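You operate a simulated robot arm through the tools that you are given. There is no shell and no other tool. Be economical: measure what you need, move in short steps, check, and stop when the job is done.

The job below is to be done with a simulated two-armed robot. You get a single attempt, and the scene is never put back.

Task
Pick up the blue brush from the top of the gear bench with one hand, pass it to the other hand and put it on the plate of the carrier.

Only the result counts: the job must be done as asked and must still hold three seconds after the hand-in. Knocking over, shifting, dropping, spilling or breaking anything else fails it.

Robot
Two 7-joint arms with two-finger parallel grippers on one trunk, on a base that drives. Base frame: it is fixed to the floor where the robot stands at the start and does not move with it; the origin is under the middle of the robot, x ahead of it, y to its left, z up; the surface under the hand at the start is at about z = 850. Lengths are in mm, angles in rad, forces in N, time in s.
The left shoulder is at the start at [50, 165, 1030], the right one opposite. With the tool pointing down near the work surface each hand reaches from about 220 to 700 mm from the robot's upright axis, wherever it stands, measured 20 degrees to its own side. Places, roughly: plate of the carrier [700, -1600, 800]. Payload 3.91 kg a hand.
The tool frame of a hand sits at the grasp point between the pads (the TCP): z along the fingers, y along the line on which they close. The tips reach 30 mm beyond it. The gripper opens to 110 mm. The fingers are 20 mm wide and 10 mm thick; the gripper's body (48 by 112 mm) begins 55 mm behind the TCP.
Orientation is told as [roll, pitch, yaw] about the base's x, y, z axes, in that order, counted from this pose: with the fingers straight down and closing along the base's y, the tool's x points along the base's -x, its y along +y and its z along -z.

Tools
- The arms move only by the tool step_arm. It takes "left_targets", "right_targets" or both (then of equal length, played together; a hand with none holds still); each is a list of rows, each an object of numbers (a shift or turn left out is 0, a gripper value left out holds the last): "tx", "ty", "tz": the shift along the tool's x, y, z in cm; "rx", "ry", "rz": the turn, a rotation vector about the tool's x, y, z in rad; "hand": the closure, from 0 (fully open) to 1 (shut). In form: [{"tx": .., "ty": .., "tz": .., "rx": .., "ry": .., "rz": .., "hand": ..}, ...]. A call has 1 to 10 rows; each row is the pose to reach, as a shift and turn from the pose commanded when the call began, along the tool's axes at that moment. A row lasts 0.2 s, in which the tool goes at most 50 mm and 0.15 rad; a call with a longer step from one row to the next is refused whole, and so is a gripper value outside its range. Where a pose cannot be reached the arm comes as near as it can. A force on the tool above 40 N (or 10 N above the force at the start of the call, whichever is more), or a blocked arm, ends the call early, and 0.2 s more pass. The fingers move at their own pace (about 45 mm/s each) and stop on an object; they squeeze with about 36 N. The grip force told is the motor's: it shows also when the fingers shut on nothing. Time passes only in rows, and 0.2 s behind the last, so rows that repeat a pose let the fingers close. It gives the time, the measured TCP pose, the force on the tool (base axes), the opening and the grip force at its end, in the units of the frame above (readings bear some noise), with the torque about the TCP (base axes, N m) and any sound that the robot's microphone picked up.
- Cameras (640 x 400 px; columns grow to the right, rows downward): "scene" is now at [119.6, -22.5, 1223.7]; the picture's right is [-0.22, -0.98, 0.00], its down [-0.34, 0.08, -0.94] and it looks along [0.92, -0.21, -0.34] (base axes); focal length 250 px, centre (320, 200). "left" rides on the left gripper at [73, -17, -103] in its tool frame; the picture's right is [0.23, 0.97, 0.00], its down [-0.76, 0.18, -0.62] and it looks along [-0.61, 0.14, 0.78] (tool axes); focal length 222 px, centre (320, 200). "right" rides on the right gripper at [72, 17, -103] in its tool frame; the picture's right is [-0.23, 0.97, 0.00], its down [-0.76, -0.18, -0.62] and it looks along [-0.61, -0.14, 0.78] (tool axes); focal length 222 px, centre (320, 200). There is no depth. A picture from a camera that has moved, and an enlarged one, comes with that camera's place and axes in the base frame and with its lens.
- snapshot(camera): a new picture of that camera. No time passes.
- slide_trunk(by): slides the trunk up (or, below 0, down) by that many mm; the arms and the scene camera ride with it, the base frame stays. It gives what a move gives, with no picture.
- roll_base(legs): drives the robot by 1 to 6 legs, each [ahead, left, turn to the left] in mm, mm and rad, along the robot's own axes; the way and the turn of a leg run together, so that a leg with both is an arc; at most 1500 mm and 3.142 rad a leg. The arms and the cameras ride along, it lands a little off, and it stops where it bumps. It gives what a move gives.
- turn_head(pan, tilt): turns the head with the scene camera to pan (to the left, within 1.396 rad either way) and tilt (down, from -0.506 to 1.204), counted from straight ahead of the robot. It gives what a move gives.
- zoom(camera, box): a new picture of the part [left, top, right, bottom] of that camera's present view, enlarged. No time passes.
- finish_job(): hands the job in; it is judged then, once.

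Go step by step. Nothing tells you exact positions but the pictures and the camera data: compare them with the known pose of the tool, close in by small moves and look again before you grip or let go. The budget is 120 turns and 100 pictures, counting those below and the enlarged ones. Unless the task says otherwise, let go and move clear before handing in, and close with one line.

The tools are called after ">>>" as a command line: name --argument value ..., lists and objects as JSON in quotes. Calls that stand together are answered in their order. step_arm: Moves the arms, as the interface text tells. Its arguments: {"type":"object","properties":{"left_targets":{"type":"array","items":{"type":"object","properties":{"tx":{"type":"number"},"ty":{"type":"number"},"tz":{"type":"number"},"rx":{"type":"number"},"ry":{"type":"number"},"rz":{"type":"number"},"hand":{"type":"number"}}}},"right_targets":{"type":"array","items":{"type":"object","properties":{"tx":{"type":"number"},"ty":{"type":"number"},"tz":{"type":"number"},"rx":{"type":"number"},"ry":{"type":"number"},"rz":{"type":"number"},"hand":{"type":"number"}}}}},"required":[]} The other tools are called the same way: slide_trunk (by) slides the trunk up or down; roll_base (legs) drives the base; turn_head (pan, tilt) turns the head that bears the scene camera; snapshot (camera) takes a picture; zoom (camera, box) takes an enlarged picture of a part of a camera's view; finish_job () hands the job in.

At the start:

```text
clock: 0.0
left_tool_pos: [410.3, 75.7, 1132.6]
left_tcp_rot: [0.0, 0.001, 0.002]
left_wrist_force: [-0.4, -0.5, 0.4]
left_ft_torque: [0.01, -0.01, 0.0]
left_opening: 110.0
left_gripper_force: 0.0
right_tool_pos: [376.7, -261.3, 1135.8]
right_tcp_rot: [-0.001, -0.001, 0.0]
right_wrist_force: [0.8, 0.5, 0.0]
right_ft_torque: [-0.01, 0.04, 0.04]
right_opening: 109.9
right_gripper_force: 0.1
trunk travel left (down, up): [-250.0, 253.0]
robot x, y, heading: [2.7, 2.1, 0.0]
head pan, tilt: [-0.222, 0.351]
```

scene: 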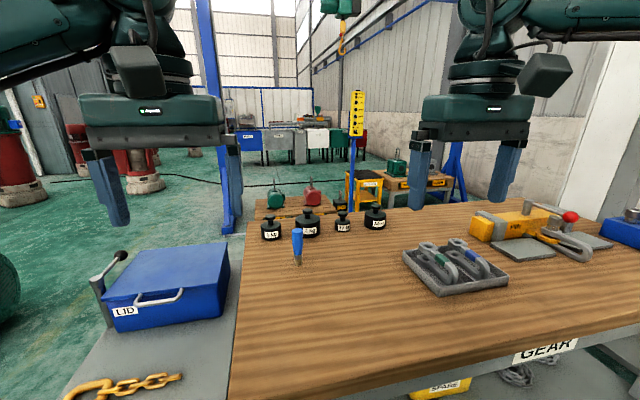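
right: 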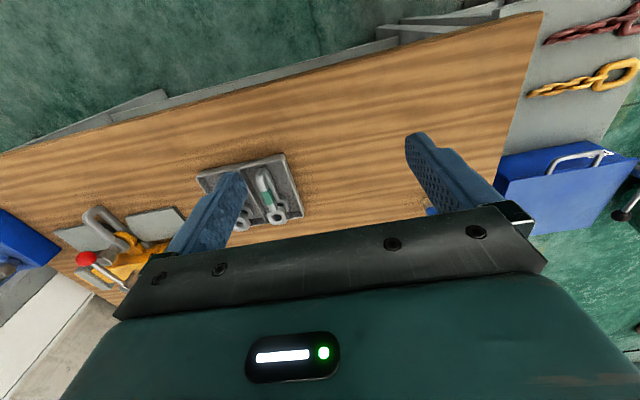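
left: 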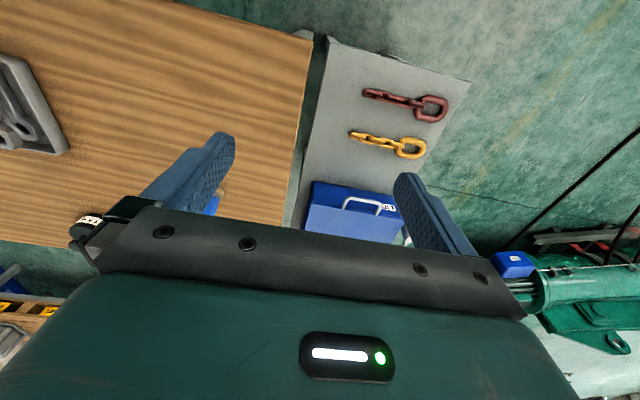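

I see a small blue brush standing upright on the bench, near the weights. I'll zoom in on it first.

>>> zoom --camera "scene" --box '[240, 190, 400, 290]'

>>> turn_head --pan -1.2 --tilt 0.35

>>> snapshot --camera "scene"

```text
4.00 times, centred on (320, 240) of scene
camera zoom: at [119.6, -22.5, 1223.7], right [-0.22, -0.98, 0.0], down [-0.34, 0.08, -0.94], along [0.92, -0.21, -0.34], focal length 1000 px, centre (320, 40)
```

zoom: 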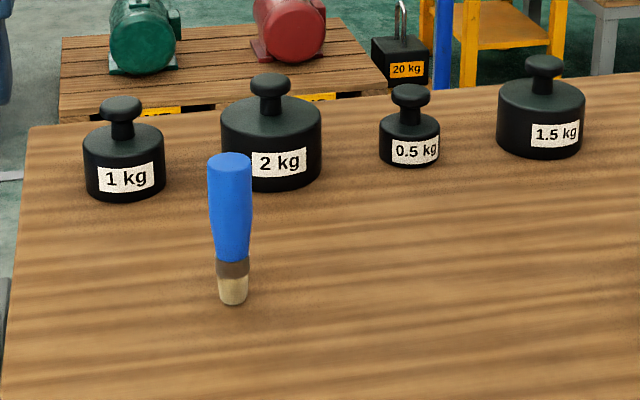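

```text
clock: 1.2
left_tool_pos: [410.4, 74.2, 1134.1]
left_tcp_rot: [0.0, 0.0, 0.0]
left_wrist_force: [0.3, 0.7, -0.3]
left_ft_torque: [-0.01, 0.01, 0.01]
left_opening: 110.0
left_gripper_force: 0.1
right_tool_pos: [376.4, -261.0, 1135.5]
right_tcp_rot: [0.002, -0.001, 0.0]
right_wrist_force: [-0.3, -0.6, 0.1]
right_ft_torque: [-0.01, 0.0, 0.0]
right_opening: 109.9
right_gripper_force: 0.1
trunk travel left (down, up): [-250.0, 253.0]
robot x, y, heading: [-0.3, 3.1, 0.002]
head pan, tilt: [-1.201, 0.351]
```

```text
95 pictures are left
camera scene: at [62.5, -88.8, 1223.6], right [-0.93, -0.36, 0.0], down [-0.12, 0.32, -0.94], along [0.34, -0.88, -0.34], focal length 250 px, centre (320, 200)
```

scene: 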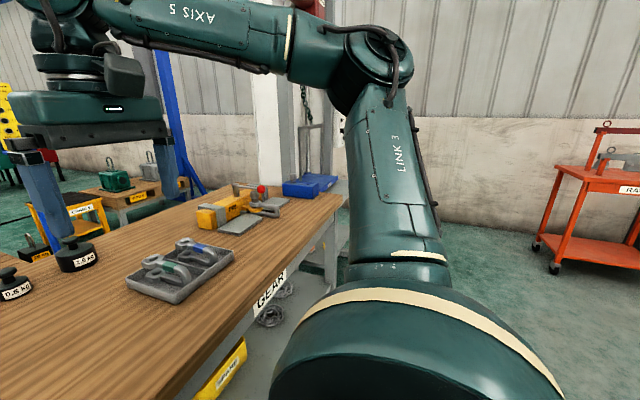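

The brush stands upright on its bristles at about (661, -88), 100 mm tall. My plan is to take it low with the left hand tilted 45°, then pass the handle top to the right hand from above. First I'll orient the left hand.

>>> step_arm --left_targets '[{"tx": -2.5, "ty": -2.5, "rz": 0.13}, {"tx": -5, "ty": -5, "rz": 0.26}, {"tx": -7.5, "ty": -7.5, "rz": 0.39}, {"tx": -10, "ty": -10, "rz": 0.52}]'

>>> step_arm --left_targets '[{"ry": -0.13}, {"ry": -0.26}, {"ry": -0.39}, {"ry": -0.52}, {"ry": -0.65}, {"ry": -0.785}]'

>>> turn_head --pan -0.15 --tilt 0.6

>>> snapshot --camera "scene"

>>> snapshot --camera "left"

```text
clock: 2.2
left_tool_pos: [509.5, -25.9, 1131.5]
left_tcp_rot: [0.002, 0.0, -0.519]
left_wrist_force: [0.0, -0.1, 0.5]
left_ft_torque: [0.03, 0.01, -0.01]
left_opening: 109.6
left_gripper_force: 0.1
right_tool_pos: [377.7, -262.8, 1134.9]
right_tcp_rot: [0.001, 0.0, 0.0]
right_wrist_force: [0.5, -0.4, -0.3]
right_ft_torque: [0.0, 0.0, 0.0]
right_opening: 109.7
right_gripper_force: 0.0
trunk travel left (down, up): [-250.0, 253.0]
robot x, y, heading: [0.1, 1.1, -0.001]
head pan, tilt: [-1.201, 0.351]
```

```text
clock: 3.6
left_tool_pos: [509.9, -25.0, 1133.9]
left_tcp_rot: [0.001, -0.787, -0.519]
left_wrist_force: [0.6, -0.7, -0.5]
left_ft_torque: [-0.01, -0.01, -0.03]
left_opening: 110.1
left_gripper_force: 0.0
right_tool_pos: [377.1, -261.2, 1136.0]
right_tcp_rot: [-0.001, -0.002, -0.002]
right_wrist_force: [0.3, 0.3, 0.1]
right_ft_torque: [0.0, -0.01, 0.0]
right_opening: 109.9
right_gripper_force: 0.0
trunk travel left (down, up): [-250.0, 253.0]
robot x, y, heading: [-2.0, 0.7, -0.001]
head pan, tilt: [-1.201, 0.351]
```

```text
clock: 5.0
left_tool_pos: [509.0, -24.5, 1133.7]
left_tcp_rot: [-0.001, -0.786, -0.518]
left_wrist_force: [-0.5, -0.2, 0.1]
left_ft_torque: [0.0, 0.0, 0.02]
left_opening: 109.9
left_gripper_force: 0.0
right_tool_pos: [376.8, -259.8, 1135.2]
right_tcp_rot: [0.0, 0.001, -0.001]
right_wrist_force: [0.0, 0.2, 0.5]
right_ft_torque: [-0.01, -0.02, 0.03]
right_opening: 110.1
right_gripper_force: 0.1
trunk travel left (down, up): [-250.0, 253.0]
robot x, y, heading: [1.6, 0.6, 0.002]
head pan, tilt: [-0.15, 0.6]
```

```text
94 pictures are left
camera scene: at [116.2, -15.3, 1200.9], right [-0.15, -0.99, 0.0], down [-0.56, 0.08, -0.83], along [0.82, -0.12, -0.56], focal length 250 px, centre (320, 200)
```

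scene: 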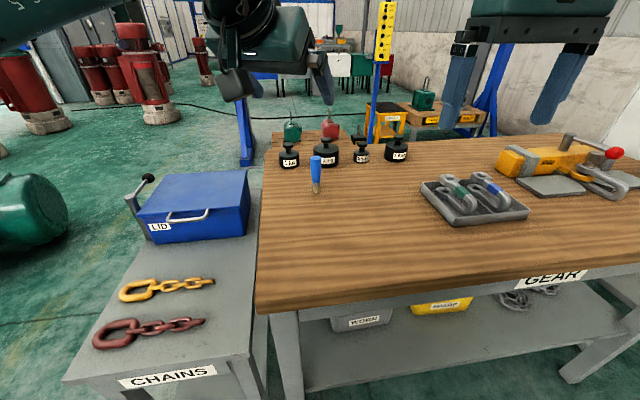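

```text
93 pictures are left
camera left: at [393.4, 22.1, 1156.8], right [0.34, 0.93, -0.16], down [0.17, 0.11, 0.98], along [0.92, -0.36, -0.12], focal length 222 px, centre (320, 200)
```

left: 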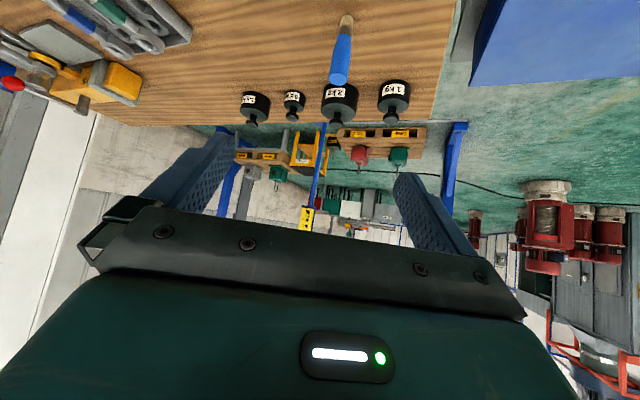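

Triangulation agrees: the brush is at about (661, -88), from z=850 to 952. I'm moving the left hand to a pre-grasp point 120 mm back along the approach.

>>> step_arm --left_targets '[{"tx": 1.18, "ty": 0.41, "tz": 3.38}, {"tx": 2.36, "ty": 0.82, "tz": 6.76}, {"tx": 3.54, "ty": 1.23, "tz": 10.14}, {"tx": 4.72, "ty": 1.64, "tz": 13.52}, {"tx": 5.9, "ty": 2.05, "tz": 16.9}, {"tx": 5.9, "ty": 2.05, "tz": 16.9}]'

>>> snapshot --camera "scene"

>>> snapshot --camera "left"

```text
clock: 6.3
left_tool_pos: [587.8, -44.6, 971.0]
left_tcp_rot: [0.0, -0.786, -0.518]
left_wrist_force: [-0.4, -0.2, 0.3]
left_ft_torque: [-0.01, -0.02, -0.01]
left_opening: 109.9
left_gripper_force: 0.0
right_tool_pos: [376.8, -260.9, 1135.1]
right_tcp_rot: [0.001, -0.001, -0.001]
right_wrist_force: [0.1, -0.2, 0.2]
right_ft_torque: [0.04, -0.01, 0.0]
right_opening: 110.2
right_gripper_force: 0.0
trunk travel left (down, up): [-250.0, 253.0]
robot x, y, heading: [-1.0, -2.5, 0.003]
head pan, tilt: [-0.15, 0.6]
```

```text
92 pictures are left
camera scene: at [116.2, -15.2, 1200.9], right [-0.15, -0.99, 0.0], down [-0.56, 0.08, -0.83], along [0.82, -0.12, -0.56], focal length 250 px, centre (320, 200)
```

scene: 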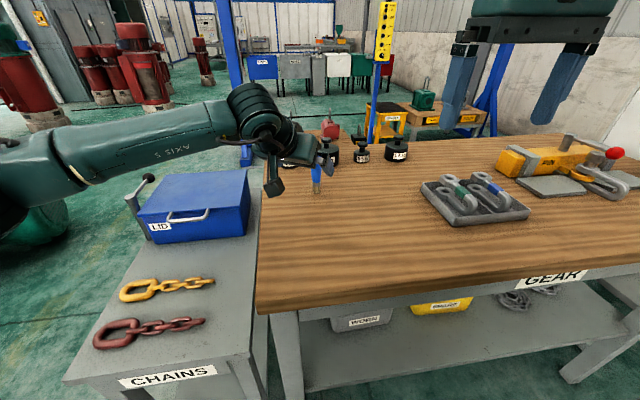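

```text
91 pictures are left
camera left: at [472.0, 2.5, 994.1], right [0.34, 0.93, -0.16], down [0.17, 0.11, 0.98], along [0.92, -0.36, -0.12], focal length 222 px, centre (320, 200)
```

left: 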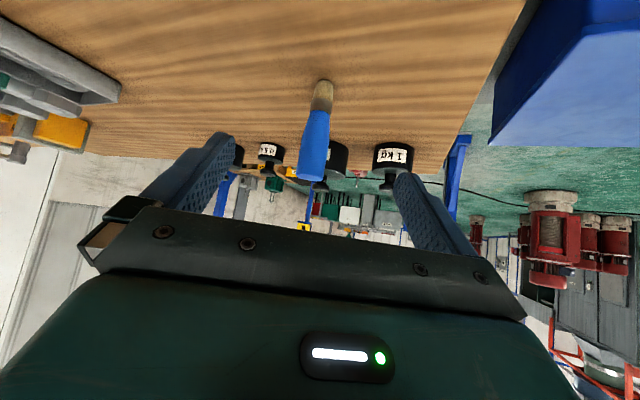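

Alignment is good. I'll advance most of the way and check again.

>>> step_arm --left_targets '[{"tz": 3, "ty": -0.05}, {"tz": 6, "ty": -0.1}, {"tz": 9, "ty": -0.15}, {"tz": 9, "ty": -0.15}]'

>>> snapshot --camera "left"

>>> zoom --camera "scene" --box '[240, 130, 400, 230]'

```text
clock: 7.3
left_tool_pos: [643.0, -78.1, 908.9]
left_tcp_rot: [0.001, -0.785, -0.519]
left_wrist_force: [-0.1, -0.2, -0.2]
left_ft_torque: [0.02, -0.02, 0.0]
left_opening: 109.9
left_gripper_force: 0.1
right_tool_pos: [377.0, -259.2, 1135.7]
right_tcp_rot: [-0.001, -0.001, 0.001]
right_wrist_force: [-0.5, 0.0, -0.7]
right_ft_torque: [-0.01, -0.04, 0.0]
right_opening: 110.0
right_gripper_force: 0.0
trunk travel left (down, up): [-250.0, 253.0]
robot x, y, heading: [1.5, 0.6, -0.001]
head pan, tilt: [-0.15, 0.6]
```

```text
90 pictures are left
camera left: at [526.2, -31.8, 931.0], right [0.34, 0.93, -0.16], down [0.17, 0.11, 0.98], along [0.92, -0.36, -0.12], focal length 222 px, centre (320, 200)
```

left: 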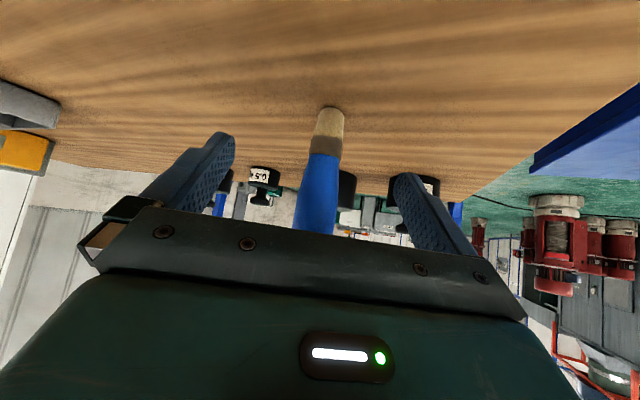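

```text
4.00 times, centred on (320, 180) of scene
camera zoom: at [116.2, -15.2, 1200.9], right [-0.15, -0.99, 0.0], down [-0.56, 0.08, -0.83], along [0.82, -0.12, -0.56], focal length 1000 px, centre (320, 280)
```

zoom: 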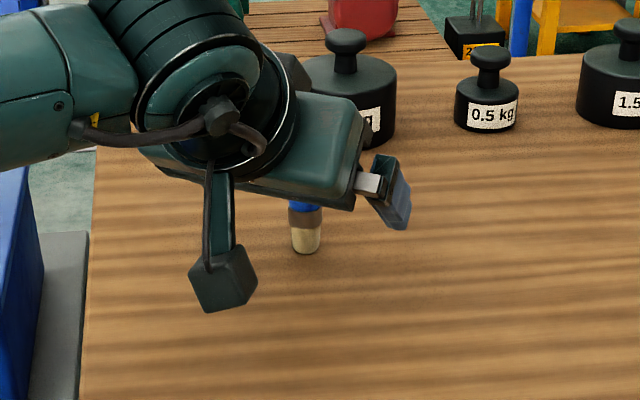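

The brush is still centred. I'll make the last 28 mm of approach and close the fingers.

>>> step_arm --left_targets '[{"tz": 1.4}, {"tz": 2.8}, {"tz": 2.8}]'

>>> step_arm --left_targets '[{"hand": 1}, {"hand": 1}, {"hand": 1}, {"hand": 1}, {"hand": 1}, {"hand": 1}, {"hand": 1}]'

>>> snapshot --camera "left"

```text
clock: 8.2
left_tool_pos: [659.7, -88.1, 888.2]
left_tcp_rot: [0.002, -0.784, -0.518]
left_wrist_force: [-0.6, -1.4, -0.5]
left_ft_torque: [-0.03, -0.03, 0.0]
left_opening: 109.7
left_gripper_force: 0.0
right_tool_pos: [377.8, -261.2, 1133.5]
right_tcp_rot: [0.0, -0.001, 0.0]
right_wrist_force: [-0.5, 0.1, 0.3]
right_ft_torque: [-0.02, -0.03, 0.0]
right_opening: 109.8
right_gripper_force: 0.1
trunk travel left (down, up): [-250.0, 253.0]
robot x, y, heading: [-4.0, -0.7, -0.007]
head pan, tilt: [-0.15, 0.6]
```

```text
clock: 9.8
left_tool_pos: [659.2, -87.6, 888.7]
left_tcp_rot: [0.001, -0.785, -0.518]
left_wrist_force: [-0.8, 0.8, 0.5]
left_ft_torque: [-0.01, 0.01, 0.01]
left_opening: 23.6
left_gripper_force: 36.0
right_tool_pos: [376.4, -260.6, 1136.4]
right_tcp_rot: [0.0, 0.001, 0.0]
right_wrist_force: [0.8, -0.2, 0.6]
right_ft_torque: [0.03, 0.03, 0.01]
right_opening: 110.2
right_gripper_force: 0.0
trunk travel left (down, up): [-250.0, 253.0]
robot x, y, heading: [1.6, -2.2, 0.0]
head pan, tilt: [-0.15, 0.6]
```

```text
88 pictures are left
camera left: at [543.0, -41.1, 911.8], right [0.34, 0.93, -0.16], down [0.17, 0.11, 0.98], along [0.92, -0.36, -0.12], focal length 222 px, centre (320, 200)
```

left: 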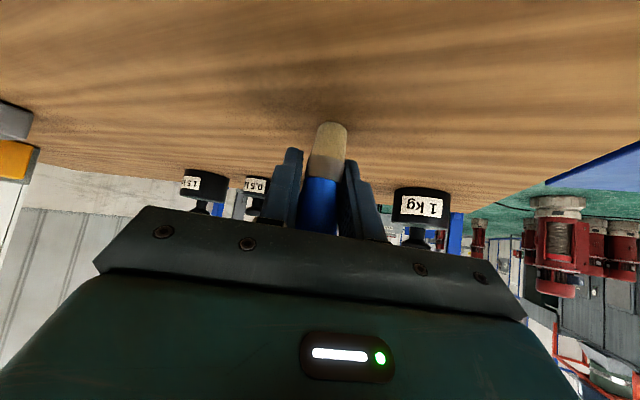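

Gripped at 23.6 mm. I'll lift straight up, then draw back to a handover spot.

>>> step_arm --left_targets '[{"tx": -1.5, "tz": -1.5}, {"tx": -3.5, "tz": -3.5}, {"tx": -6, "tz": -6}, {"tx": -8.5, "tz": -8.5}, {"tx": -9, "ty": -1.2, "tz": -12}, {"tx": -8.5, "ty": -3, "tz": -15.5}, {"tx": -7.6, "ty": -4.8, "tz": -19}, {"tx": -6.8, "ty": -6.0, "tz": -21.5}, {"tx": -6.8, "ty": -6.0, "tz": -21.5}]'

>>> snapshot --camera "scene"

>>> snapshot --camera "left"

>>> snapshot --camera "right"

```text
clock: 11.8
left_tool_pos: [540.4, -86.9, 1089.9]
left_tcp_rot: [-0.002, -0.786, -0.518]
left_wrist_force: [1.1, 0.2, 0.4]
left_ft_torque: [0.0, -0.04, 0.0]
left_opening: 23.5
left_gripper_force: 36.6
right_tool_pos: [377.4, -260.3, 1133.9]
right_tcp_rot: [-0.001, 0.001, -0.001]
right_wrist_force: [-0.3, 0.0, 0.0]
right_ft_torque: [-0.01, -0.01, 0.02]
right_opening: 110.1
right_gripper_force: 0.2
trunk travel left (down, up): [-250.0, 253.0]
robot x, y, heading: [-1.0, -2.0, -0.003]
head pan, tilt: [-0.15, 0.6]
```

```text
87 pictures are left
camera scene: at [116.3, -15.2, 1200.9], right [-0.15, -0.99, 0.0], down [-0.56, 0.08, -0.83], along [0.82, -0.12, -0.57], focal length 250 px, centre (320, 200)
```

scene: 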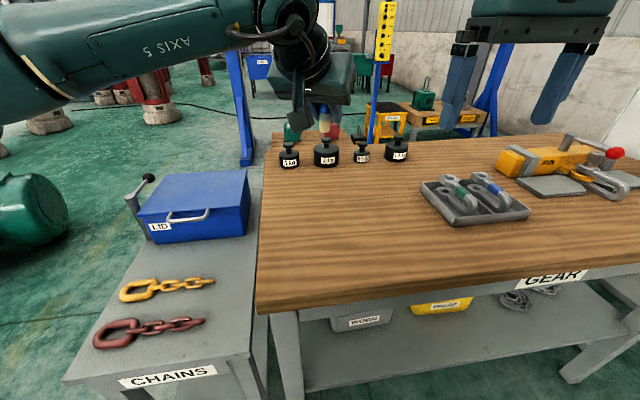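

```text
86 pictures are left
camera left: at [424.0, -40.5, 1113.1], right [0.34, 0.93, -0.16], down [0.17, 0.11, 0.98], along [0.92, -0.36, -0.12], focal length 222 px, centre (320, 200)
```

left: 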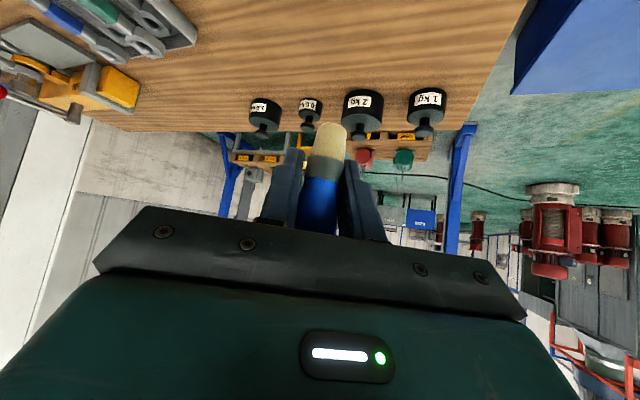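

```text
85 pictures are left
camera right: at [304.9, -243.3, 1238.9], right [0.23, 0.97, 0.0], down [0.76, -0.18, 0.62], along [0.61, -0.14, -0.78], focal length 222 px, centre (320, 200)
```

right: 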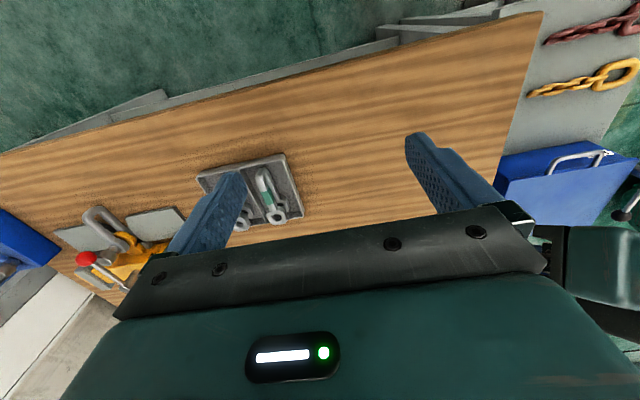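

The brush stays upright in the left grip at about (541, -87), with its top near z=1153. I'll tilt the left hand flatter so the brush top leans back, and raise and yaw the right hand to match.

>>> step_arm --left_targets '[{"ry": -0.11}, {"ry": -0.22}, {"ry": -0.33}, {"ry": -0.436}, {"ry": -0.436}]' --right_targets '[{"tz": -3.5, "rz": 0.13}, {"tz": -7, "rz": 0.26}, {"tz": -10.5, "rz": 0.39}, {"tz": -14, "rz": 0.519}, {"tz": -14, "rz": 0.519}]'

>>> snapshot --camera "right"

>>> snapshot --camera "scene"

```text
clock: 12.9
left_tool_pos: [539.6, -88.3, 1088.7]
left_tcp_rot: [-0.001, -1.223, -0.516]
left_wrist_force: [0.2, -0.8, -0.4]
left_ft_torque: [0.0, 0.01, -0.03]
left_opening: 23.6
left_gripper_force: 36.2
right_tool_pos: [365.4, -265.3, 1238.7]
right_tcp_rot: [0.001, -0.003, -0.523]
right_wrist_force: [0.4, 0.0, -0.8]
right_ft_torque: [-0.01, 0.01, 0.0]
right_opening: 110.0
right_gripper_force: 0.0
right hand out of reach, approached as far as the arm can: row 3, 4, 5
trunk travel left (down, up): [-250.0, 253.0]
robot x, y, heading: [0.6, -0.3, -0.0]
head pan, tilt: [-0.15, 0.6]
```

```text
84 pictures are left
camera right: at [311.6, -214.2, 1341.9], right [0.68, 0.73, 0.0], down [0.57, -0.53, 0.62], along [0.46, -0.42, -0.78], focal length 222 px, centre (320, 200)
```

right: 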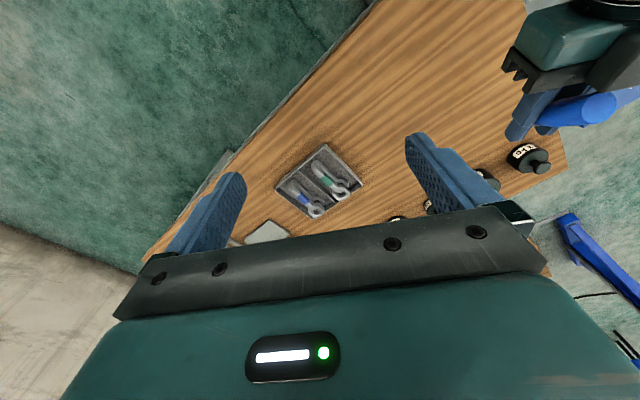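

```text
83 pictures are left
camera scene: at [116.2, -15.3, 1200.9], right [-0.15, -0.99, 0.0], down [-0.56, 0.08, -0.83], along [0.82, -0.12, -0.56], focal length 250 px, centre (320, 200)
```

scene: 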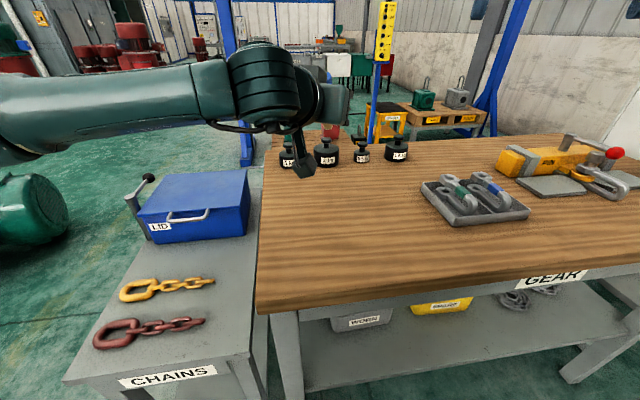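

The right arm's height is limited, so I'll lower the left hand 80 mm and bring the right hand back down, then read the poses.

>>> step_arm --left_targets '[{"tx": 2.5, "tz": 0.91}, {"tx": 5, "tz": 1.82}, {"tx": 7.52, "tz": 2.74}, {"tx": 7.52, "tz": 2.74}]' --right_targets '[{"tz": 3.5}, {"tz": 7}, {"tz": 10.5}, {"tz": 10.5}]'

>>> snapshot --camera "right"

```text
clock: 13.9
left_tool_pos: [538.7, -86.9, 1007.3]
left_tcp_rot: [0.0, -1.222, -0.519]
left_wrist_force: [0.0, 0.3, 0.2]
left_ft_torque: [-0.02, -0.01, -0.01]
left_opening: 23.4
left_gripper_force: 36.4
right_tool_pos: [366.2, -266.0, 1136.3]
right_tcp_rot: [0.001, 0.001, -0.52]
right_wrist_force: [-0.8, 0.1, 0.2]
right_ft_torque: [0.0, 0.01, 0.0]
right_opening: 110.2
right_gripper_force: 0.0
trunk travel left (down, up): [-250.0, 253.0]
robot x, y, heading: [0.1, 2.3, 0.0]
head pan, tilt: [-0.15, 0.6]
```

```text
82 pictures are left
camera right: at [311.9, -214.6, 1239.9], right [0.68, 0.73, 0.0], down [0.57, -0.53, 0.62], along [0.46, -0.42, -0.78], focal length 222 px, centre (320, 200)
```

right: 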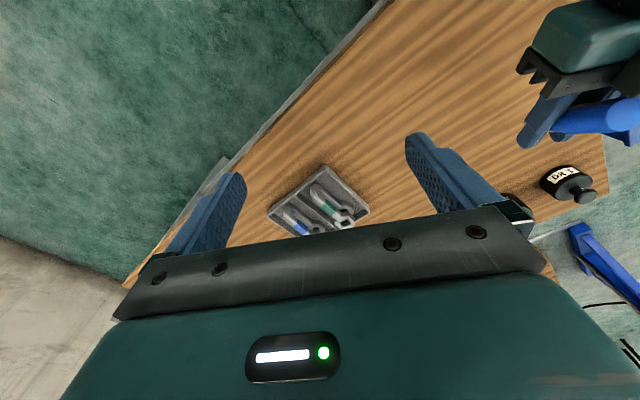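

Now I'll move the right hand sideways to a point above the brush top, staying 40 mm clear of it, and look.

>>> step_arm --right_targets '[{"tx": -2, "ty": 1, "tz": -0.8}, {"tx": -3.9, "ty": 4, "tz": -1.5}, {"tx": -3.9, "ty": 8, "tz": -1.5}, {"tx": -3.9, "ty": 12, "tz": -1.5}, {"tx": -3.9, "ty": 16, "tz": -1.5}, {"tx": -3.9, "ty": 20, "tz": -1.5}, {"tx": -3.9, "ty": 24.1, "tz": -1.5}, {"tx": -3.9, "ty": 24.1, "tz": -1.5}]'

>>> snapshot --camera "right"

>>> snapshot --camera "scene"

>>> snapshot --camera "left"

```text
clock: 15.8
left_tool_pos: [539.0, -87.9, 1006.7]
left_tcp_rot: [0.0, -1.222, -0.518]
left_wrist_force: [0.1, -1.1, -0.3]
left_ft_torque: [0.01, 0.0, -0.02]
left_opening: 23.4
left_gripper_force: 36.2
right_tool_pos: [449.0, -170.1, 1114.3]
right_tcp_rot: [0.0, 0.002, -0.519]
right_wrist_force: [0.7, 0.1, -0.8]
right_ft_torque: [0.01, 0.01, 0.01]
right_opening: 109.8
right_gripper_force: 0.1
right hand out of reach, approached as far as the arm can: row 4, 5, 6, 7, 8
trunk travel left (down, up): [-250.0, 253.0]
robot x, y, heading: [2.3, -2.6, -0.002]
head pan, tilt: [-0.15, 0.6]
```

```text
81 pictures are left
camera right: at [394.6, -119.8, 1217.2], right [0.68, 0.73, 0.0], down [0.57, -0.53, 0.62], along [0.46, -0.42, -0.78], focal length 222 px, centre (320, 200)
```

right: 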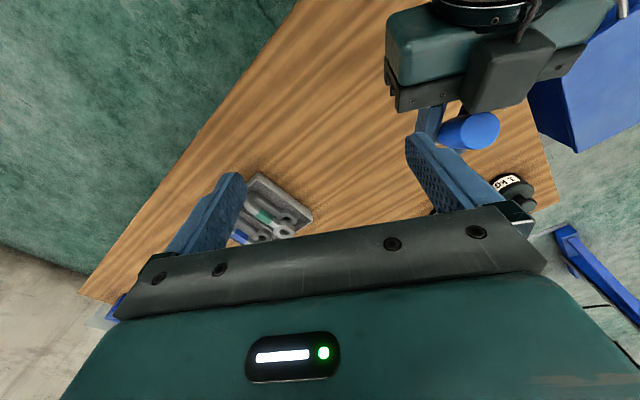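

```text
80 pictures are left
camera scene: at [116.1, -15.2, 1200.9], right [-0.15, -0.99, 0.0], down [-0.56, 0.08, -0.83], along [0.82, -0.12, -0.56], focal length 250 px, centre (320, 200)
```

scene: 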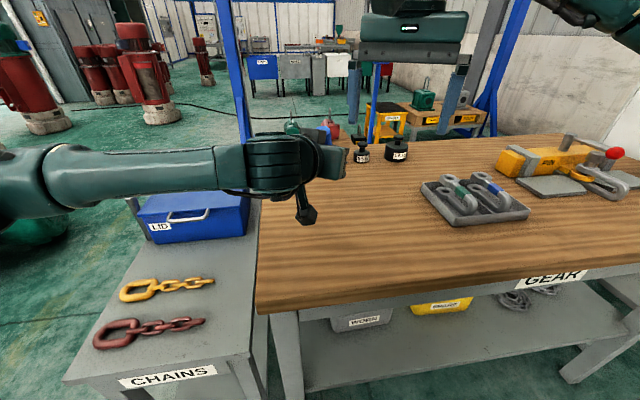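

```text
79 pictures are left
camera left: at [424.1, -42.6, 975.9], right [0.42, 0.88, -0.21], down [-0.19, 0.32, 0.93], along [0.89, -0.34, 0.3], focal length 222 px, centre (320, 200)
```

left: 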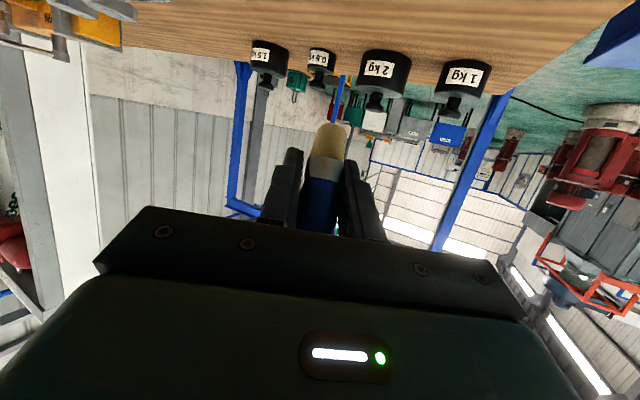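

The right arm couldn't get that high and far out. I'll raise the trunk 120 mm and lower the left hand by the same amount to give it room.

>>> slide_trunk --by 120

>>> step_arm --left_targets '[{"tx": 2.8, "tz": 1.0}, {"tx": 5.6, "tz": 2.0}, {"tx": 8.4, "tz": 3.0}, {"tx": 11.3, "tz": 4.1}, {"tx": 11.3, "tz": 4.1}]'

```text
clock: 17.2
left_tool_pos: [539.1, -88.1, 1127.8]
left_tcp_rot: [-0.001, -1.221, -0.518]
left_wrist_force: [-0.5, 0.3, -0.9]
left_ft_torque: [0.01, 0.0, -0.01]
left_opening: 23.3
left_gripper_force: 35.7
right_tool_pos: [449.4, -171.1, 1232.5]
right_tcp_rot: [0.001, -0.001, -0.521]
right_wrist_force: [0.2, 0.2, 0.8]
right_ft_torque: [0.01, 0.0, 0.01]
right_opening: 110.1
right_gripper_force: 0.1
trunk travel left (down, up): [-370.0, 133.0]
robot x, y, heading: [-1.6, 3.9, -0.001]
head pan, tilt: [-0.15, 0.6]
```

```text
clock: 18.4
left_tool_pos: [537.8, -86.1, 1037.0]
left_tcp_rot: [-0.002, -1.222, -0.519]
left_wrist_force: [-0.3, 0.2, -0.9]
left_ft_torque: [0.04, 0.0, -0.02]
left_opening: 23.1
left_gripper_force: 36.2
left hand out of reach, approached as far as the arm can: row 4, 5
right_tool_pos: [449.6, -170.1, 1233.4]
right_tcp_rot: [0.0, 0.0, -0.519]
right_wrist_force: [0.4, 0.0, 0.4]
right_ft_torque: [0.0, 0.01, 0.01]
right_opening: 110.3
right_gripper_force: 0.1
trunk travel left (down, up): [-370.0, 133.0]
robot x, y, heading: [-1.4, -2.0, -0.002]
head pan, tilt: [-0.15, 0.6]
```

The left hand is now at z≈1037. I'll lower the right hand a little and move it over the brush.

>>> step_arm --right_targets '[{"tx": -0.6, "tz": 3}, {"tx": -1.3, "ty": 1.5, "tz": 5}, {"tx": -1.3, "ty": 5, "tz": 5}, {"tx": -1.3, "ty": 8.5, "tz": 5}, {"tx": -1.3, "ty": 11.7, "tz": 5}, {"tx": -1.3, "ty": 11.7, "tz": 5}]'

>>> snapshot --camera "right"

>>> snapshot --camera "scene"

```text
clock: 19.9
left_tool_pos: [538.3, -86.5, 1036.5]
left_tcp_rot: [0.0, -1.223, -0.52]
left_wrist_force: [-0.1, -0.1, -0.7]
left_ft_torque: [-0.02, -0.01, -0.02]
left_opening: 23.0
left_gripper_force: 35.8
right_tool_pos: [468.5, -153.6, 1162.7]
right_tcp_rot: [0.001, 0.0, -0.518]
right_wrist_force: [0.8, 0.8, 0.3]
right_ft_torque: [0.01, -0.03, -0.01]
right_opening: 110.1
right_gripper_force: 0.0
right hand out of reach, approached as far as the arm can: row 3, 4, 5, 6
trunk travel left (down, up): [-370.0, 133.0]
robot x, y, heading: [1.9, -1.4, 0.005]
head pan, tilt: [-0.15, 0.6]
```

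```text
78 pictures are left
camera right: at [413.7, -102.2, 1267.1], right [0.68, 0.73, 0.0], down [0.57, -0.53, 0.62], along [0.46, -0.42, -0.78], focal length 222 px, centre (320, 200)
```

right: 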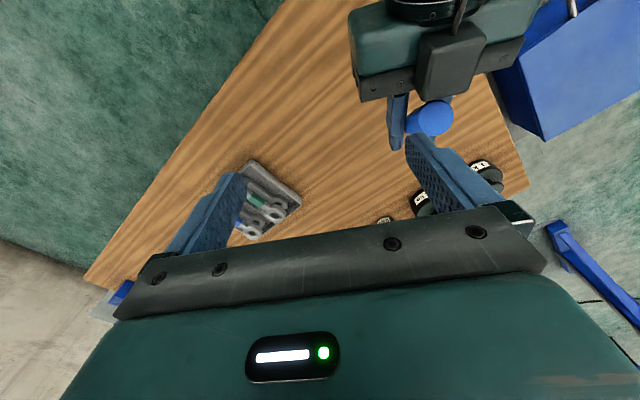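

```text
77 pictures are left
camera scene: at [116.6, -15.3, 1320.8], right [-0.15, -0.99, 0.0], down [-0.56, 0.08, -0.82], along [0.82, -0.12, -0.57], focal length 250 px, centre (320, 200)
```

scene: 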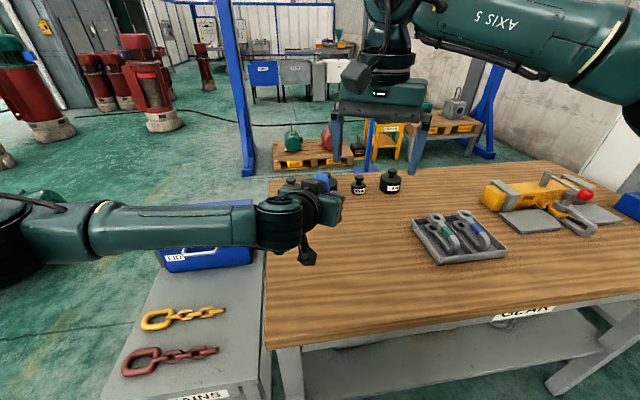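

The right arm runs short here, so I'll bring the brush to it instead: the left hand shifts about 97 mm sideways under the right gripper, with about 30 mm of vertical clearance.

>>> step_arm --left_targets '[{"ty": -3, "tz": -0.3}, {"ty": -6, "tz": -0.5}, {"ty": -9.7, "tz": -0.75, "tx": 0.27}, {"ty": -9.7, "tz": -0.75, "tx": 0.27}]'

>>> snapshot --camera "right"

>>> zoom --camera "scene" --box '[240, 50, 480, 200]'

```text
clock: 20.9
left_tool_pos: [482.4, -169.1, 1040.3]
left_tcp_rot: [-0.001, -1.221, -0.518]
left_wrist_force: [-0.2, -0.3, -1.3]
left_ft_torque: [0.0, 0.02, 0.03]
left_opening: 23.2
left_gripper_force: 35.9
right_tool_pos: [468.2, -153.4, 1163.9]
right_tcp_rot: [0.003, 0.001, -0.519]
right_wrist_force: [-1.1, 0.6, 0.1]
right_ft_torque: [-0.06, -0.01, -0.02]
right_opening: 110.1
right_gripper_force: 0.1
trunk travel left (down, up): [-370.0, 133.0]
robot x, y, heading: [-1.2, 2.3, -0.0]
head pan, tilt: [-0.15, 0.6]
```

```text
76 pictures are left
camera right: at [413.4, -101.8, 1267.4], right [0.68, 0.73, 0.0], down [0.57, -0.53, 0.62], along [0.46, -0.42, -0.78], focal length 222 px, centre (320, 200)
```

right: 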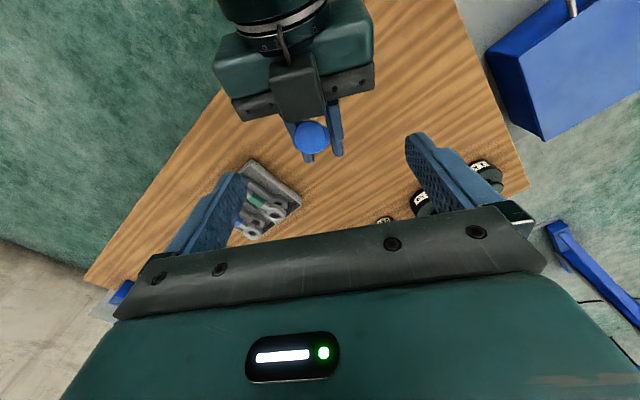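

```text
2.67 times, centred on (360, 125) of scene
camera zoom: at [116.3, -14.9, 1320.9], right [-0.15, -0.99, 0.0], down [-0.56, 0.08, -0.83], along [0.82, -0.12, -0.56], focal length 666 px, centre (213, 400)
```

zoom: 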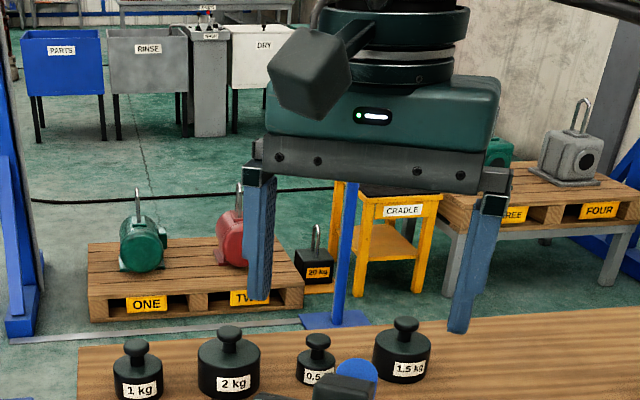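

The brush top projects to about (460, -155, 1100), right where I expected. I'll lower the right hand around it.

>>> step_arm --right_targets '[{"tx": 0.15, "ty": -0.66, "tz": 0.5}, {"tx": 0.15, "ty": -0.66, "tz": 2}, {"tx": 0.15, "ty": -0.66, "tz": 4}, {"tx": 0.15, "ty": -0.66, "tz": 6}, {"tx": 0.15, "ty": -0.66, "tz": 6}]'

>>> snapshot --camera "right"

>>> zoom --camera "scene" --box '[240, 90, 480, 240]'

>>> snapshot --camera "left"

```text
clock: 22.1
left_tool_pos: [482.8, -168.4, 1039.6]
left_tcp_rot: [0.0, -1.222, -0.518]
left_wrist_force: [-0.2, 0.6, -0.5]
left_ft_torque: [0.02, 0.01, 0.0]
left_opening: 23.3
left_gripper_force: 36.0
right_tool_pos: [461.0, -158.9, 1103.8]
right_tcp_rot: [-0.002, -0.003, -0.52]
right_wrist_force: [0.1, -0.1, 0.2]
right_ft_torque: [0.0, 0.01, 0.01]
right_opening: 110.1
right_gripper_force: 0.1
trunk travel left (down, up): [-370.0, 133.0]
robot x, y, heading: [-0.7, 2.2, -0.007]
head pan, tilt: [-0.15, 0.6]
```

```text
74 pictures are left
camera right: at [405.8, -107.9, 1207.8], right [0.68, 0.73, 0.0], down [0.57, -0.53, 0.62], along [0.46, -0.42, -0.78], focal length 222 px, centre (320, 200)
```

right: 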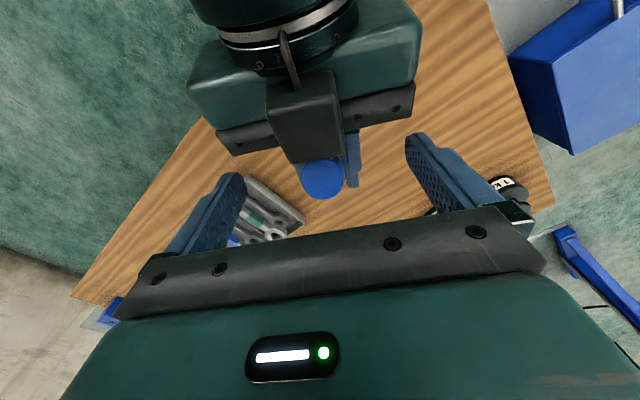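

```text
2.67 times, centred on (360, 165) of scene
camera zoom: at [116.2, -15.2, 1320.9], right [-0.15, -0.99, 0.0], down [-0.56, 0.08, -0.83], along [0.82, -0.12, -0.56], focal length 666 px, centre (213, 293)
```

zoom: 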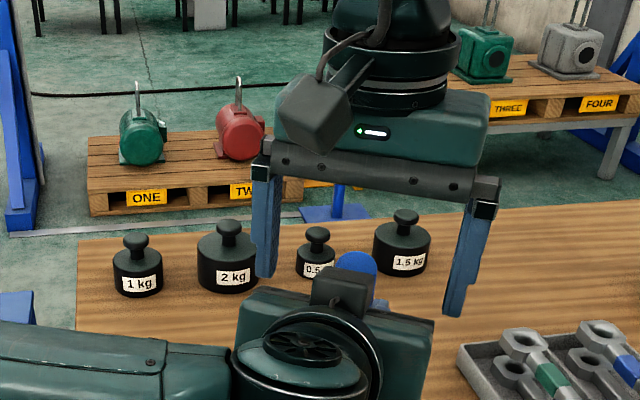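

```text
72 pictures are left
camera left: at [368.5, -123.2, 1007.2], right [0.42, 0.88, -0.21], down [-0.19, 0.32, 0.93], along [0.89, -0.34, 0.3], focal length 222 px, centre (320, 200)
```

left: 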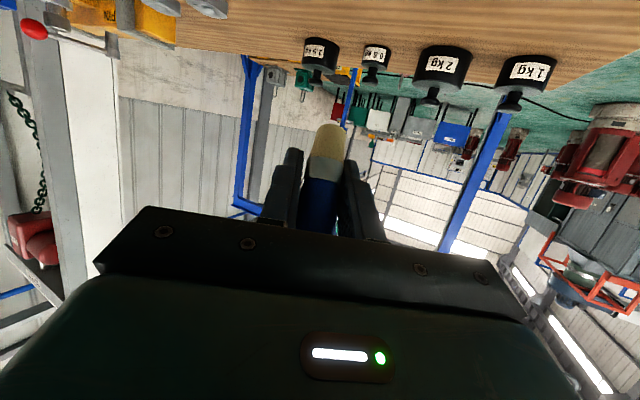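

Before closing I want a closer look at the dark box on top of the left gripper, near the brush.

>>> zoom --camera "right" --box '[180, 60, 460, 235]'

>>> turn_head --pan -0.36 --tilt 0.55

>>> zoom --camera "scene" --box '[240, 140, 400, 240]'

```text
2.29 times, centred on (320, 148) of right
camera zoom: at [405.8, -107.9, 1207.8], right [0.68, 0.73, 0.0], down [0.57, -0.53, 0.62], along [0.46, -0.42, -0.78], focal length 508 px, centre (320, 320)
```

zoom: 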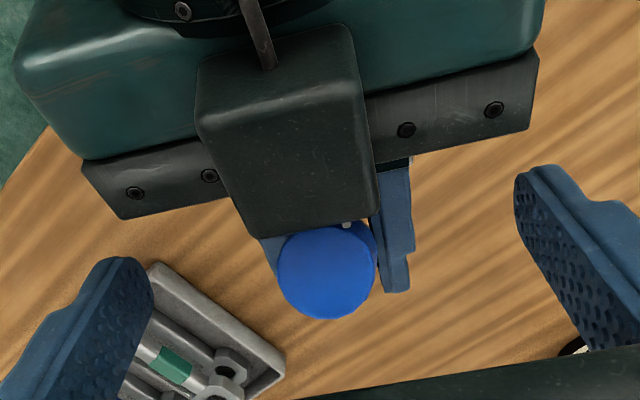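

```text
clock: 22.8
left_tool_pos: [484.0, -167.5, 1038.6]
left_tcp_rot: [0.001, -1.221, -0.519]
left_wrist_force: [0.7, 0.3, -0.5]
left_ft_torque: [0.02, 0.0, 0.01]
left_opening: 23.4
left_gripper_force: 36.4
right_tool_pos: [459.1, -158.3, 1103.6]
right_tcp_rot: [0.002, -0.001, -0.519]
right_wrist_force: [0.5, 0.0, 0.2]
right_ft_torque: [0.01, 0.0, 0.01]
right_opening: 109.9
right_gripper_force: 0.0
trunk travel left (down, up): [-370.0, 133.0]
robot x, y, heading: [-0.6, -1.6, 0.001]
head pan, tilt: [-0.36, 0.55]
```

```text
4.00 times, centred on (320, 190) of scene
camera zoom: at [112.9, -33.5, 1325.4], right [-0.35, -0.94, 0.0], down [-0.49, 0.18, -0.85], along [0.8, -0.3, -0.52], focal length 1000 px, centre (320, 240)
```

zoom: 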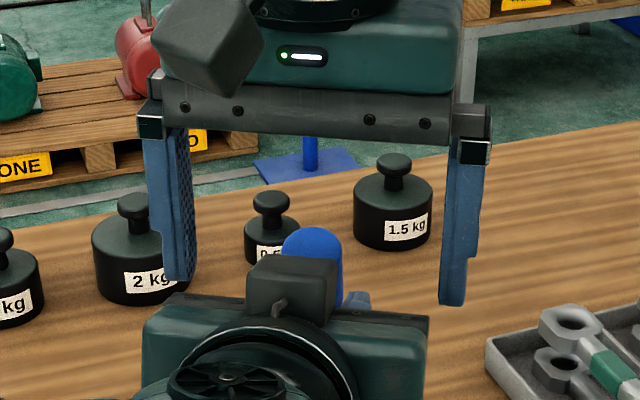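

That box is part of the left wrist; its front edge is about 40 mm behind the brush grip, which leaves roughly 6 mm to the right fingers. I'll shift the right hand 6 mm forward and 3 mm sideways to centre it, then recheck.

>>> step_arm --right_targets '[{"tx": -0.6, "ty": 0.3}, {"tx": -0.6, "ty": 0.3}]'

>>> zoom --camera "right" --box '[180, 60, 460, 235]'

```text
clock: 23.4
left_tool_pos: [483.3, -169.1, 1039.0]
left_tcp_rot: [0.001, -1.221, -0.518]
left_wrist_force: [-0.4, 0.7, -0.3]
left_ft_torque: [0.0, -0.01, -0.02]
left_opening: 23.0
left_gripper_force: 35.8
right_tool_pos: [466.7, -159.1, 1104.9]
right_tcp_rot: [0.0, 0.0, -0.522]
right_wrist_force: [0.2, -0.1, 0.0]
right_ft_torque: [0.01, 0.01, -0.03]
right_opening: 109.8
right_gripper_force: 0.0
trunk travel left (down, up): [-370.0, 133.0]
robot x, y, heading: [1.7, -2.8, 0.002]
head pan, tilt: [-0.36, 0.55]
```

```text
2.29 times, centred on (320, 148) of right
camera zoom: at [411.8, -108.3, 1208.3], right [0.68, 0.73, 0.0], down [0.57, -0.53, 0.62], along [0.46, -0.42, -0.78], focal length 508 px, centre (320, 320)
```

zoom: 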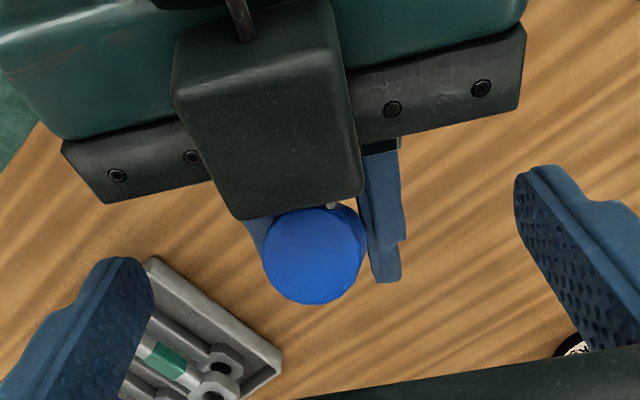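

The brush is now centred between the right fingers to about 1 mm. Closing the right hand.

>>> step_arm --right_targets '[{"hand": 1}, {"hand": 1}, {"hand": 1}, {"hand": 1}, {"hand": 1}, {"hand": 1}, {"hand": 1}]'

>>> zoom --camera "right" --box '[180, 60, 460, 235]'

```text
clock: 25.0
left_tool_pos: [483.2, -167.4, 1038.1]
left_tcp_rot: [-0.001, -1.221, -0.516]
left_wrist_force: [0.8, 3.2, -1.2]
left_ft_torque: [-0.36, 0.12, -0.14]
left_opening: 22.8
left_gripper_force: 35.6
right_tool_pos: [466.6, -160.1, 1104.8]
right_tcp_rot: [0.0, 0.001, -0.521]
right_wrist_force: [-1.2, -3.5, 0.9]
right_ft_torque: [0.11, -0.05, 0.09]
right_opening: 24.8
right_gripper_force: 36.1
trunk travel left (down, up): [-370.0, 133.0]
robot x, y, heading: [-0.2, 1.2, 0.001]
head pan, tilt: [-0.36, 0.55]
```

```text
2.29 times, centred on (320, 148) of right
camera zoom: at [411.8, -108.3, 1208.4], right [0.68, 0.73, 0.0], down [0.57, -0.53, 0.62], along [0.46, -0.42, -0.78], focal length 508 px, centre (320, 320)
```

zoom: 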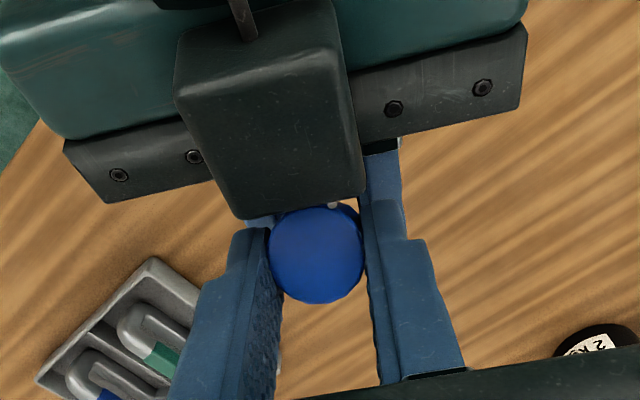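

Both hands hold it with low cross-force. Now I'll open the left hand and withdraw it straight back.

>>> step_arm --left_targets '[{"hand": 0}, {"hand": 0}, {"hand": 0}, {"hand": 0}, {"hand": 0}, {"hand": 0}]'

>>> step_arm --left_targets '[{"tz": -2}, {"tz": -5}, {"tz": -9}, {"tz": -13}, {"tz": -15}]'

>>> snapshot --camera "right"

>>> snapshot --camera "scene"

>>> snapshot --camera "left"

```text
clock: 26.4
left_tool_pos: [482.8, -169.3, 1039.0]
left_tcp_rot: [-0.001, -1.22, -0.519]
left_wrist_force: [0.4, 0.6, -0.2]
left_ft_torque: [-0.01, 0.02, -0.03]
left_opening: 110.1
left_gripper_force: 0.1
right_tool_pos: [466.7, -157.6, 1105.3]
right_tcp_rot: [0.001, -0.001, -0.519]
right_wrist_force: [0.4, -0.3, -0.4]
right_ft_torque: [0.01, -0.01, -0.03]
right_opening: 24.7
right_gripper_force: 36.1
trunk travel left (down, up): [-370.0, 133.0]
robot x, y, heading: [-2.5, -0.2, -0.001]
head pan, tilt: [-0.36, 0.55]
```

```text
clock: 27.6
left_tool_pos: [360.8, -96.0, 1090.6]
left_tcp_rot: [0.0, -1.22, -0.517]
left_wrist_force: [0.5, 0.8, 0.1]
left_ft_torque: [0.0, 0.0, 0.02]
left_opening: 110.0
left_gripper_force: 0.0
right_tool_pos: [467.4, -159.6, 1105.4]
right_tcp_rot: [-0.001, 0.0, -0.519]
right_wrist_force: [-0.2, 0.9, -0.5]
right_ft_torque: [-0.02, 0.01, 0.02]
right_opening: 24.8
right_gripper_force: 35.9
trunk travel left (down, up): [-370.0, 133.0]
robot x, y, heading: [-0.6, -1.6, 0.006]
head pan, tilt: [-0.36, 0.55]
```

```text
67 pictures are left
camera right: at [411.6, -108.2, 1208.4], right [0.68, 0.73, 0.0], down [0.57, -0.53, 0.62], along [0.46, -0.42, -0.78], focal length 222 px, centre (320, 200)
```

right: 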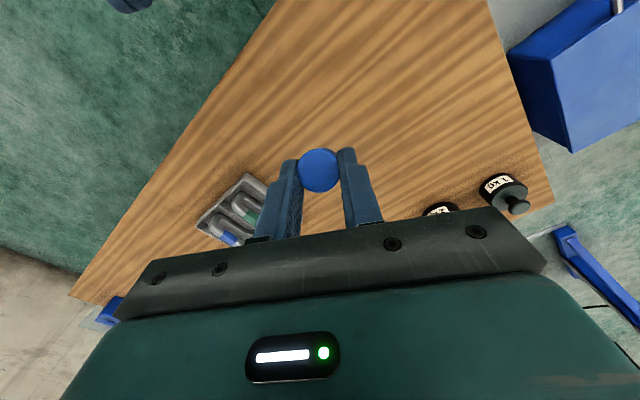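

```text
66 pictures are left
camera scene: at [112.8, -33.6, 1325.4], right [-0.35, -0.94, 0.0], down [-0.49, 0.18, -0.85], along [0.8, -0.3, -0.52], focal length 250 px, centre (320, 200)
```

scene: 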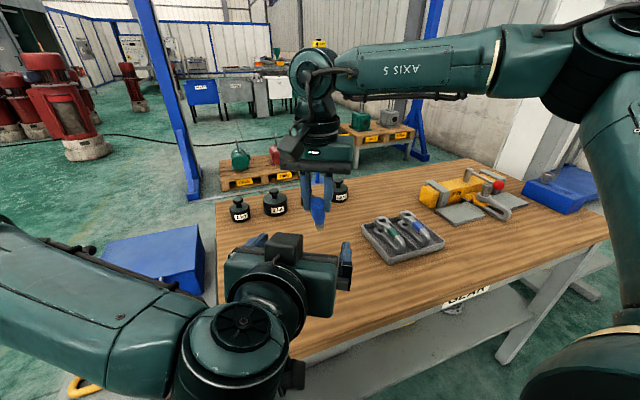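

```text
65 pictures are left
camera left: at [246.1, -50.5, 1058.7], right [0.41, 0.88, -0.21], down [-0.19, 0.32, 0.93], along [0.89, -0.34, 0.3], focal length 222 px, centre (320, 200)
```

left: 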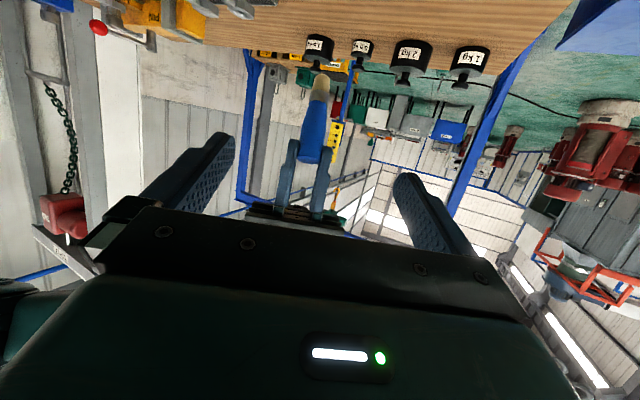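

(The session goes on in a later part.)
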